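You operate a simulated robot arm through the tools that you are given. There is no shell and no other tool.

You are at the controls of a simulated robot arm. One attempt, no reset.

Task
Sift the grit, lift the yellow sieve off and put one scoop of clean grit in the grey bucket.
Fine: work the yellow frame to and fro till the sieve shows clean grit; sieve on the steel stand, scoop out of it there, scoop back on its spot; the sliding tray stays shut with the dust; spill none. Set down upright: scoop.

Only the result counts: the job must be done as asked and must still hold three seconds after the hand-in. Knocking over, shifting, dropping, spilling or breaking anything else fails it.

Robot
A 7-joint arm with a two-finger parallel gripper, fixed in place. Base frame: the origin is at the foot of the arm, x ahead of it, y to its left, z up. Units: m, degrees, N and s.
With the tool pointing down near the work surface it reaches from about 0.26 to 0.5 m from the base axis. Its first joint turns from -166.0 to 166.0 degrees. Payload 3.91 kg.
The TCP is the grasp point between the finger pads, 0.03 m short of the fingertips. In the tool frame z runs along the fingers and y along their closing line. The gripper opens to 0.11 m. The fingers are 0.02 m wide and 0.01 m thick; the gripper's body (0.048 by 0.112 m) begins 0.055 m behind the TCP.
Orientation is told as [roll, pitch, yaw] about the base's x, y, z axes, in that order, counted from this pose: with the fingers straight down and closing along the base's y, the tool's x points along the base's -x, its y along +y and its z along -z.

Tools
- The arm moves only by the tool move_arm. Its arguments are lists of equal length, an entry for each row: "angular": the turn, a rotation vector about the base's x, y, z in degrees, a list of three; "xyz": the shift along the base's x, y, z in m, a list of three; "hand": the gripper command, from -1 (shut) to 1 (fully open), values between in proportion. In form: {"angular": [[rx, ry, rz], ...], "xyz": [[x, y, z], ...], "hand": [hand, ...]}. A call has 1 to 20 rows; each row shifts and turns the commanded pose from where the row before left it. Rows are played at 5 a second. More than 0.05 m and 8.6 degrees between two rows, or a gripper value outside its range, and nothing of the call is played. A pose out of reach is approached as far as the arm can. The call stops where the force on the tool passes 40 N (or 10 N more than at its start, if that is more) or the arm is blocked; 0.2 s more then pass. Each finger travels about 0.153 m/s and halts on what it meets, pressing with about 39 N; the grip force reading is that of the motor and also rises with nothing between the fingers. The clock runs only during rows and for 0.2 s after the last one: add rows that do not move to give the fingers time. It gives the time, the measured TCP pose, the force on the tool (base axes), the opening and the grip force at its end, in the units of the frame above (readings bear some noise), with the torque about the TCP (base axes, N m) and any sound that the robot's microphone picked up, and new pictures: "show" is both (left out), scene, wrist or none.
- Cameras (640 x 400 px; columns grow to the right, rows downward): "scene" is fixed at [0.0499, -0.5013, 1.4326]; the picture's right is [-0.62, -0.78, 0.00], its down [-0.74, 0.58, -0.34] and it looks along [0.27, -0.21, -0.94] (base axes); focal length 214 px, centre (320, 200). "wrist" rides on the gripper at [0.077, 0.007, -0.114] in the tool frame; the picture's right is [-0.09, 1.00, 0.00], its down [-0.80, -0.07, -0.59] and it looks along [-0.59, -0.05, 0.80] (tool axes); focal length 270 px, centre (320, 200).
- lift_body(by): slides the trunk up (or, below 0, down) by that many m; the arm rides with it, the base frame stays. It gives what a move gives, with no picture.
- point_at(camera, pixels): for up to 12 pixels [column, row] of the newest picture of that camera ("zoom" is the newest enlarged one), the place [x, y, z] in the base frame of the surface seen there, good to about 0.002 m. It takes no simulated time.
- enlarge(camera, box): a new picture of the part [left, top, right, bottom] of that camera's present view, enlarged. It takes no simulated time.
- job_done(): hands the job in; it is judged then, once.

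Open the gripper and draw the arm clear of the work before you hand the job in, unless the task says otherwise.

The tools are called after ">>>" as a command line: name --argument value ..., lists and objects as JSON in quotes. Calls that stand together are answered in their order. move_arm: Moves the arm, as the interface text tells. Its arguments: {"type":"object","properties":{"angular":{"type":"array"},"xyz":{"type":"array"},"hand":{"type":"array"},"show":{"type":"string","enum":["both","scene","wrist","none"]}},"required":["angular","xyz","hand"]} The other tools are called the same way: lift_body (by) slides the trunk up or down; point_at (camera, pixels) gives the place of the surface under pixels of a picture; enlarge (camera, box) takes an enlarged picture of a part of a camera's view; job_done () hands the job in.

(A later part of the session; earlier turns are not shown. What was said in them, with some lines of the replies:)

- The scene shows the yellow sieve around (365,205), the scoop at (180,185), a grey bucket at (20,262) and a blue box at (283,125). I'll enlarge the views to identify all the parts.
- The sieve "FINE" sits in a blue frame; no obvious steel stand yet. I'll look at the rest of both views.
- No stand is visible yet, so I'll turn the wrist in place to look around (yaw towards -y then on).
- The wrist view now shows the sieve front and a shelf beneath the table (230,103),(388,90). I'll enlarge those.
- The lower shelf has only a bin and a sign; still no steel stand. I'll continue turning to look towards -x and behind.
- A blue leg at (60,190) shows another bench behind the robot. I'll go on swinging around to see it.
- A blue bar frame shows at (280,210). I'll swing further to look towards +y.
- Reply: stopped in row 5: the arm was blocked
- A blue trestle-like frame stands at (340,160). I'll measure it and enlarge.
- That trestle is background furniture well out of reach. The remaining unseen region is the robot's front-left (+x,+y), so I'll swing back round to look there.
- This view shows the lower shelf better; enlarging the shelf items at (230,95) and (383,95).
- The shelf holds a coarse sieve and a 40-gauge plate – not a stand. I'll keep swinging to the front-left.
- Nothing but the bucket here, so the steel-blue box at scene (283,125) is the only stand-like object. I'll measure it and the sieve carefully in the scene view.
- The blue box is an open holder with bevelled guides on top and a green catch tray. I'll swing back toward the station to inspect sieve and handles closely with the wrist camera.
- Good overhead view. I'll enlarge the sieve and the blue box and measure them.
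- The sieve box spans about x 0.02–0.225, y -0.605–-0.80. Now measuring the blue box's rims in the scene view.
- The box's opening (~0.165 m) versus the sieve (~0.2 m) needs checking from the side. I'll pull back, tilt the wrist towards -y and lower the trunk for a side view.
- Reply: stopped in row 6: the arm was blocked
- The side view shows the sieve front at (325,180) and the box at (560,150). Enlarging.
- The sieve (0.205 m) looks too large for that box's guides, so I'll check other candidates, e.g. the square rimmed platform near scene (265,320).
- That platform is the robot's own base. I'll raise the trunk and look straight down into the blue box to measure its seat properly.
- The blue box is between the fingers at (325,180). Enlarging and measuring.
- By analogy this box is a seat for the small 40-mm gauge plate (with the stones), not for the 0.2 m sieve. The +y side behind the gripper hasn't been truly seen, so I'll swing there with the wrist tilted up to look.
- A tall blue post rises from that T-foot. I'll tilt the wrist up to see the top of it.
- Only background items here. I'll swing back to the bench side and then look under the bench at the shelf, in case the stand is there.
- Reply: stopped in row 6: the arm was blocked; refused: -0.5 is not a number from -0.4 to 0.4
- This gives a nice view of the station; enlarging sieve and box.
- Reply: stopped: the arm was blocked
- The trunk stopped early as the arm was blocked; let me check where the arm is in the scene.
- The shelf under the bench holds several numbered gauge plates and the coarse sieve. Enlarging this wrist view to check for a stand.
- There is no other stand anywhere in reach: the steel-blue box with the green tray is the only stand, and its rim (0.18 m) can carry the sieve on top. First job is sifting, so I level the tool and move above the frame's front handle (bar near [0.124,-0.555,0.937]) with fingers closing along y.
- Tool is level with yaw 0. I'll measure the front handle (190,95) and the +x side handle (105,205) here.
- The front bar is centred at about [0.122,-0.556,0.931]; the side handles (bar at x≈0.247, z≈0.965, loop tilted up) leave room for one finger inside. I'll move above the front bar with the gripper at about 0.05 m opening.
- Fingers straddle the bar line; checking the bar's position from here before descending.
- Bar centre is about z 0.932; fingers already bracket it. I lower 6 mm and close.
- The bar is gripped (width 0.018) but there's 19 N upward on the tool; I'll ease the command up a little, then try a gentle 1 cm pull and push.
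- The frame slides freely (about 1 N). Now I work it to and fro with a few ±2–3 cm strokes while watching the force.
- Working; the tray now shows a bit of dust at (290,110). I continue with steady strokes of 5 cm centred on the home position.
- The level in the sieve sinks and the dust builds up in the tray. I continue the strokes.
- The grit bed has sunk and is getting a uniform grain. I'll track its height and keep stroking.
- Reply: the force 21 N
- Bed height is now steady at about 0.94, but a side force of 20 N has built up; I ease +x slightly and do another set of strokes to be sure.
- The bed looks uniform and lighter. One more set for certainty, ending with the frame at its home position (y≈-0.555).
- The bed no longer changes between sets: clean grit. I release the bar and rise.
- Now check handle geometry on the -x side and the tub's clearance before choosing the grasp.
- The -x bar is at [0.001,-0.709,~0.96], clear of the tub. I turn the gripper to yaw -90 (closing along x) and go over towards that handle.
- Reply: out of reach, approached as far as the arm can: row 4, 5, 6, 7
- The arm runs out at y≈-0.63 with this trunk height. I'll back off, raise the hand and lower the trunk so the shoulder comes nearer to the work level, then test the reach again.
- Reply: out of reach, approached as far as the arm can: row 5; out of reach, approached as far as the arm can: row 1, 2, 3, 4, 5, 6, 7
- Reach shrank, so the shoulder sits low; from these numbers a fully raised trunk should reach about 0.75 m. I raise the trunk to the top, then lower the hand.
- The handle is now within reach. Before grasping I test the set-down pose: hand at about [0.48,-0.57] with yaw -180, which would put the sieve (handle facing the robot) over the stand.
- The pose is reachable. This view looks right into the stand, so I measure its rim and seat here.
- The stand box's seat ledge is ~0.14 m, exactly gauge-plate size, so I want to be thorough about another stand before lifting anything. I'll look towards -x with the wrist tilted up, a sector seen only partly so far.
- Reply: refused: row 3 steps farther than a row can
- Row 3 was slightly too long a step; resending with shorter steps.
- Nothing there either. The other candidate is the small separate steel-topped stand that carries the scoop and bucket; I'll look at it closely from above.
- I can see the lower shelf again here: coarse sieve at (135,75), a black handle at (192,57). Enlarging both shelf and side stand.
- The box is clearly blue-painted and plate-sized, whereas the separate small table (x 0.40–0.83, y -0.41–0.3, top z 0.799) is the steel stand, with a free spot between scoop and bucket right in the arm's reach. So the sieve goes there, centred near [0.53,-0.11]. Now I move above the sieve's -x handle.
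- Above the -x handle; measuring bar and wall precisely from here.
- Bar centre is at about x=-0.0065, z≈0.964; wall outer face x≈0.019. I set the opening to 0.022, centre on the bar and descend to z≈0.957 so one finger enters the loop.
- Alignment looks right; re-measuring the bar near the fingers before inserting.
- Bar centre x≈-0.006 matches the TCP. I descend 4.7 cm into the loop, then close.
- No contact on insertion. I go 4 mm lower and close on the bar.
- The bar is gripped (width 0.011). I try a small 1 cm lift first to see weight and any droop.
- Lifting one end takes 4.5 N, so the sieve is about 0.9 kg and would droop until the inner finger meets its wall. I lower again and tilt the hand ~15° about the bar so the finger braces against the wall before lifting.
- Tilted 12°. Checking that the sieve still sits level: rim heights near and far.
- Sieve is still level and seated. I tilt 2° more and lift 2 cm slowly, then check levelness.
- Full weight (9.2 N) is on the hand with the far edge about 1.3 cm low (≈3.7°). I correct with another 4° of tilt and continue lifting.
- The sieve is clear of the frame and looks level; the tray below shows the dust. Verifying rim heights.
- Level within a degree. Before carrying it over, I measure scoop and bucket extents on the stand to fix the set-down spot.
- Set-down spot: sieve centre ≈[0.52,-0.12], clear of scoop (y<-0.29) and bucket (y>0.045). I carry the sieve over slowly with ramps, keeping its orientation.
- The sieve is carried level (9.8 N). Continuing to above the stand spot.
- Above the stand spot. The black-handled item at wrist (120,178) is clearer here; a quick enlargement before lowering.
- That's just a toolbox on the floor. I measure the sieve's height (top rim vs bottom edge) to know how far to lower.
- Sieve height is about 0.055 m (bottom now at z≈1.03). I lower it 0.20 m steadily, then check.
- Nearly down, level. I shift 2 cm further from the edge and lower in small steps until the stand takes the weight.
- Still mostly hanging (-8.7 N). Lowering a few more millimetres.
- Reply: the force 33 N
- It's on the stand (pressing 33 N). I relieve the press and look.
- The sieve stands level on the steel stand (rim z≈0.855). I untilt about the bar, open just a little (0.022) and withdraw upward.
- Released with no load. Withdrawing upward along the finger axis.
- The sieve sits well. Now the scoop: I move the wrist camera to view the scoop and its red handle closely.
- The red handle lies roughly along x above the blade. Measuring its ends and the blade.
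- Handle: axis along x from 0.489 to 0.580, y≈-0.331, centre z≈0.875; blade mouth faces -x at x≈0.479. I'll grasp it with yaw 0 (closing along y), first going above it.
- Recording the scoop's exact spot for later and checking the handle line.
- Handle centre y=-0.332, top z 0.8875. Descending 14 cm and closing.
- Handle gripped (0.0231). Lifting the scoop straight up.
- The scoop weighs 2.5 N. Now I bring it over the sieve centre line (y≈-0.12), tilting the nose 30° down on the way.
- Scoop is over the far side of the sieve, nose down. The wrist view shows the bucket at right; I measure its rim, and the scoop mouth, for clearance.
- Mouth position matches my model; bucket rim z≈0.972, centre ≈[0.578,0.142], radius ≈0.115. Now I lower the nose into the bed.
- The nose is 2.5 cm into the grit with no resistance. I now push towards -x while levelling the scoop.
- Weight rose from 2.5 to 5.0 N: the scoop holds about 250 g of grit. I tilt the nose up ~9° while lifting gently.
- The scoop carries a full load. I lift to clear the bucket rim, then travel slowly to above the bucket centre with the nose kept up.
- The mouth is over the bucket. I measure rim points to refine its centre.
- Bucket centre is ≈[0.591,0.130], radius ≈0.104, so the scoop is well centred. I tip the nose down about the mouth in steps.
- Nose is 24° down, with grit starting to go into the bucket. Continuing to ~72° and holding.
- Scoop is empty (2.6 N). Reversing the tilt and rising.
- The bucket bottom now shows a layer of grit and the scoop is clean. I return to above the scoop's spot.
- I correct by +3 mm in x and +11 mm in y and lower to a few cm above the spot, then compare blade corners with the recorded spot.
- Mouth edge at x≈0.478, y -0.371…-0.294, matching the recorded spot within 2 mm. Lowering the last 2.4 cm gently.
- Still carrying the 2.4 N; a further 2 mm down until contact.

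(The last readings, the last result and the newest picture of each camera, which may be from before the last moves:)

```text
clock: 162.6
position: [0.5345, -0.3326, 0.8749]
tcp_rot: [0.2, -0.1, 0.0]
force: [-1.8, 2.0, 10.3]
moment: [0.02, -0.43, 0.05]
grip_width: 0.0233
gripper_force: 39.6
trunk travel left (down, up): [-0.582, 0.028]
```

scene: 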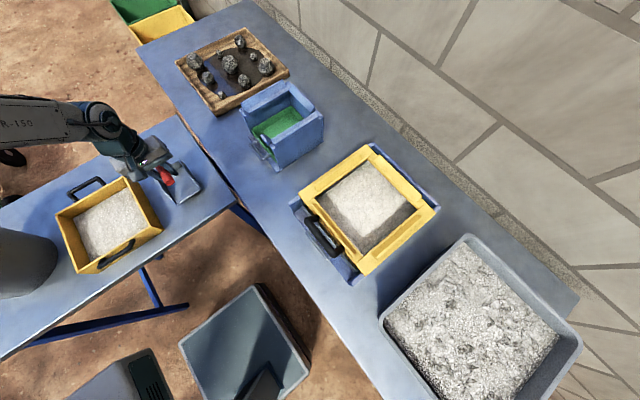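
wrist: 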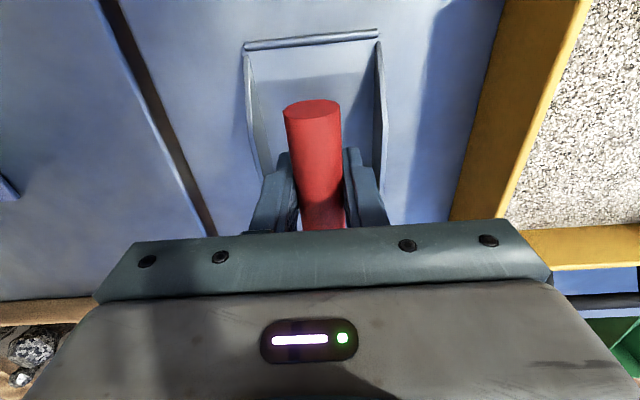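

In contact with the stand. Opening and rising clear of the handle.

>>> move_arm --angular '[[0, 0, 0], [0, 0, 0], [0, 0, 0], [0, 0, 0], [0, 0, 0], [0, 0, 0], [0, 0, 0]]' --xyz '[[0, 0, 0], [0, 0, 0], [0, 0, 0.015], [0, 0, 0.035], [0, 0, 0.045], [0, 0, 0.045], [0, 0, 0]]' --hand '[-0.1, -0.1, -0.1, -0.1, -0.1, -0.1, -0.1]'

>>> point_at --camera "wrist" --pixels '[[277, 24], [353, 18], [290, 134], [356, 129], [316, 80], [321, 130]]'

>>> enlarge --camera "scene" --box '[30, 110, 230, 290]'

```text
clock: 164.2
position: [0.5362, -0.3339, 1.0145]
tcp_rot: [0.2, -0.1, 0.0]
force: [0.3, 0.6, -0.3]
moment: [0.01, -0.01, -0.01]
grip_width: 0.0493
gripper_force: 0.1
trunk travel left (down, up): [-0.582, 0.028]
```

scene: 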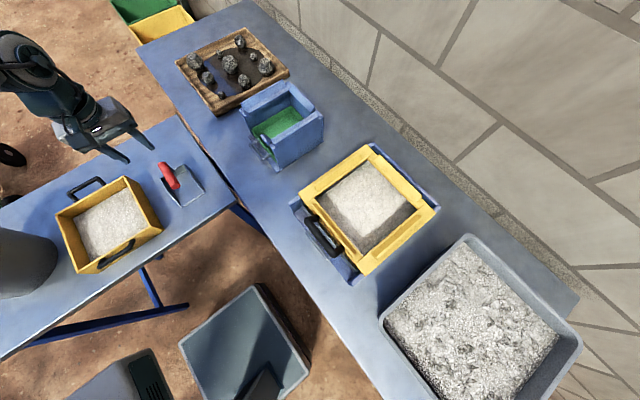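
wrist: 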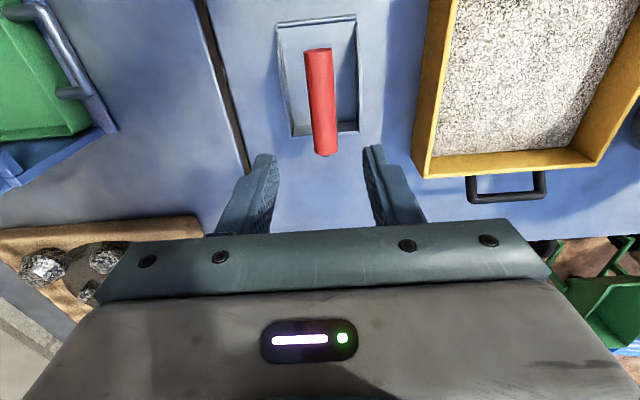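

```text
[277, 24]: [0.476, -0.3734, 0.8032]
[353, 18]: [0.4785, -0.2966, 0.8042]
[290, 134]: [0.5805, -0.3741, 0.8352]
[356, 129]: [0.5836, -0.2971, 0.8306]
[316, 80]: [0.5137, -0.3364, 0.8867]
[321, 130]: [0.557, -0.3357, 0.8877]
```

```text
2.22 times, centred on (130, 200) of scene
```

zoom: 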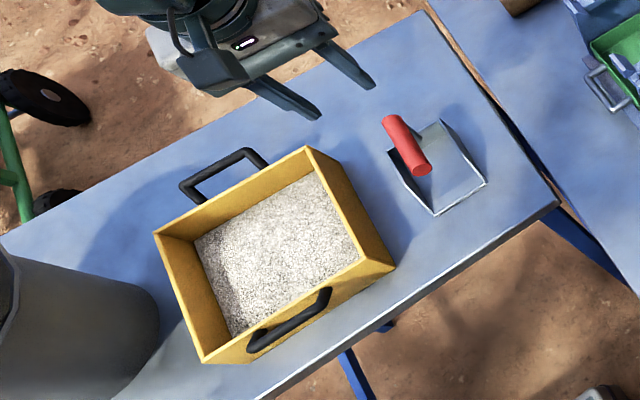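

The scoop is back within about 2 mm, upright. I check the frame, drawer and tub against their initial readings.

>>> point_at --camera "scene" --pixels '[[322, 235], [280, 125], [265, 150], [340, 257], [318, 245], [435, 262], [365, 205], [20, 262], [308, 228]]'

>>> enlarge --camera "scene" --box '[270, 130, 450, 290]'

```text
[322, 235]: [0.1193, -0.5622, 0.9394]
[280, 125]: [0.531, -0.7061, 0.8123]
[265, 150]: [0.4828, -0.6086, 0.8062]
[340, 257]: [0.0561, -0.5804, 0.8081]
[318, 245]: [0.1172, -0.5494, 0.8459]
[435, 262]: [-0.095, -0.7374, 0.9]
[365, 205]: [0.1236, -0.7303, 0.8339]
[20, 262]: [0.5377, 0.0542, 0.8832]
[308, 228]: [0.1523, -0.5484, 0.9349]
```

```text
2.50 times, centred on (360, 210) of scene
```

zoom: 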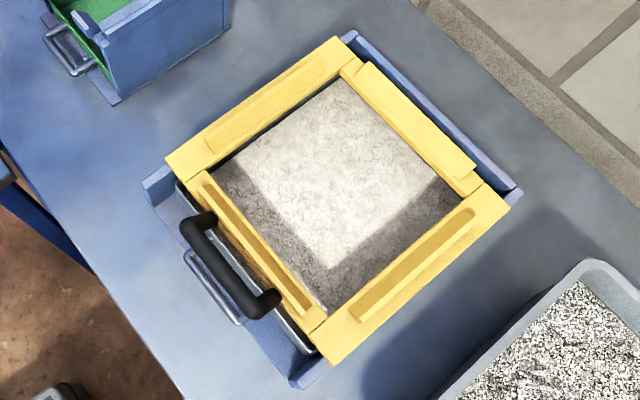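

Frame, tray, drawer, tub and bucket all read as at the start; dust lies in the shut tray. I draw the arm up and away with the gripper open.

>>> move_arm --angular '[[0, 0, 0], [0, 0, 0], [0, 0, 0], [0, 0, 0], [0, 0, 0], [0, 0, 0], [0, 0, 0], [0, 0, 0], [0, 0, 0], [0, 0, 0], [0, 0, 0], [0, 0, 0]]' --xyz '[[0, 0, 0.045], [0, 0, 0.045], [-0.01, 0, 0.045], [-0.02, 0, 0.04], [-0.03, 0, 0.035], [-0.035, 0, 0.03], [-0.04, 0, 0.02], [-0.045, 0, 0], [-0.045, 0, 0], [-0.045, 0, 0], [-0.01, 0, 0], [0, 0, 0]]' --hand '[0.2, 0.5, 1, 1, 1, 1, 1, 1, 1, 1, 1, 1]'

>>> enlarge --camera "scene" --box '[0, 110, 230, 310]'

```text
clock: 166.8
position: [0.2516, -0.3302, 1.2703]
tcp_rot: [0.2, -0.2, 0.1]
force: [-0.3, 0.0, -0.1]
moment: [0.01, 0.01, 0.0]
grip_width: 0.1101
gripper_force: 0.0
trunk travel left (down, up): [-0.582, 0.028]
```

scene: 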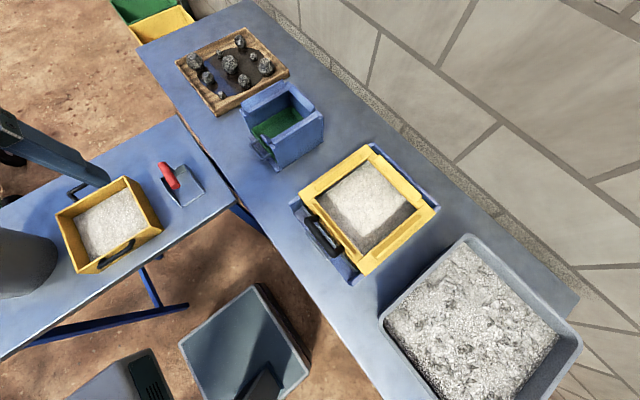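
wrist: 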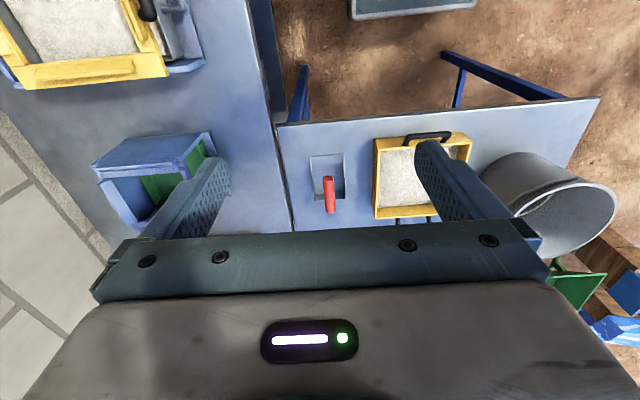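

```text
2.00 times, centred on (115, 210) of scene
```

zoom: 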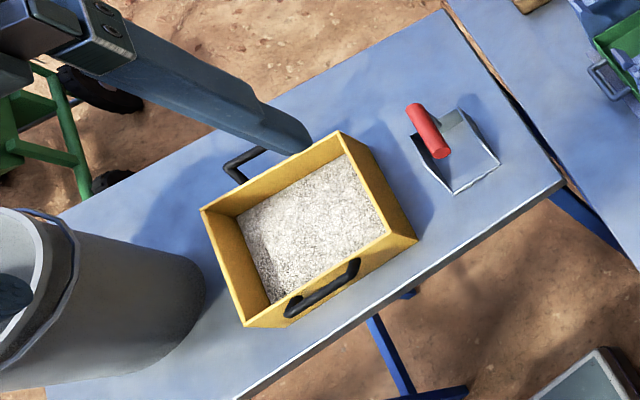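

The sieve stands on the steel stand with clean grit, the scoop is upright on its spot, and the bucket holds the scoopful. The frame is home with the tray shut, and the arm is clear with the gripper open, so I'm handing in.

>>> job_done

```text
The job is handed in.
```

I sifted the grit, put one scoop of it in the grey bucket and handed the job in. I am not certain I put the sieve on the right stand.

- **Stand:** I found nothing plainly marked as the steel stand. The sieve is on the small separate steel-topped table, between the scoop and the bucket, and I scooped from it there. The other candidate was the blue box with the green tray. I ruled it out because it is painted blue and its seat is only about 0.14 m wide, against a sieve about 0.2 m wide.
- **Sifting:** I worked the yellow frame to and fro until the grit stopped changing. The frame is back at its starting position, and the sliding tray is shut with the dust in it.
- **Scoop:** It picked up roughly 250 g of grit, going by the weight reading. It is back on its spot upright, within about 3 mm, and empty.
- **Spills and shifts:** I saw no spill at any step. The tub, blue box, drawer and bucket read the same as at the start.

The arm is clear of the work with the gripper open.
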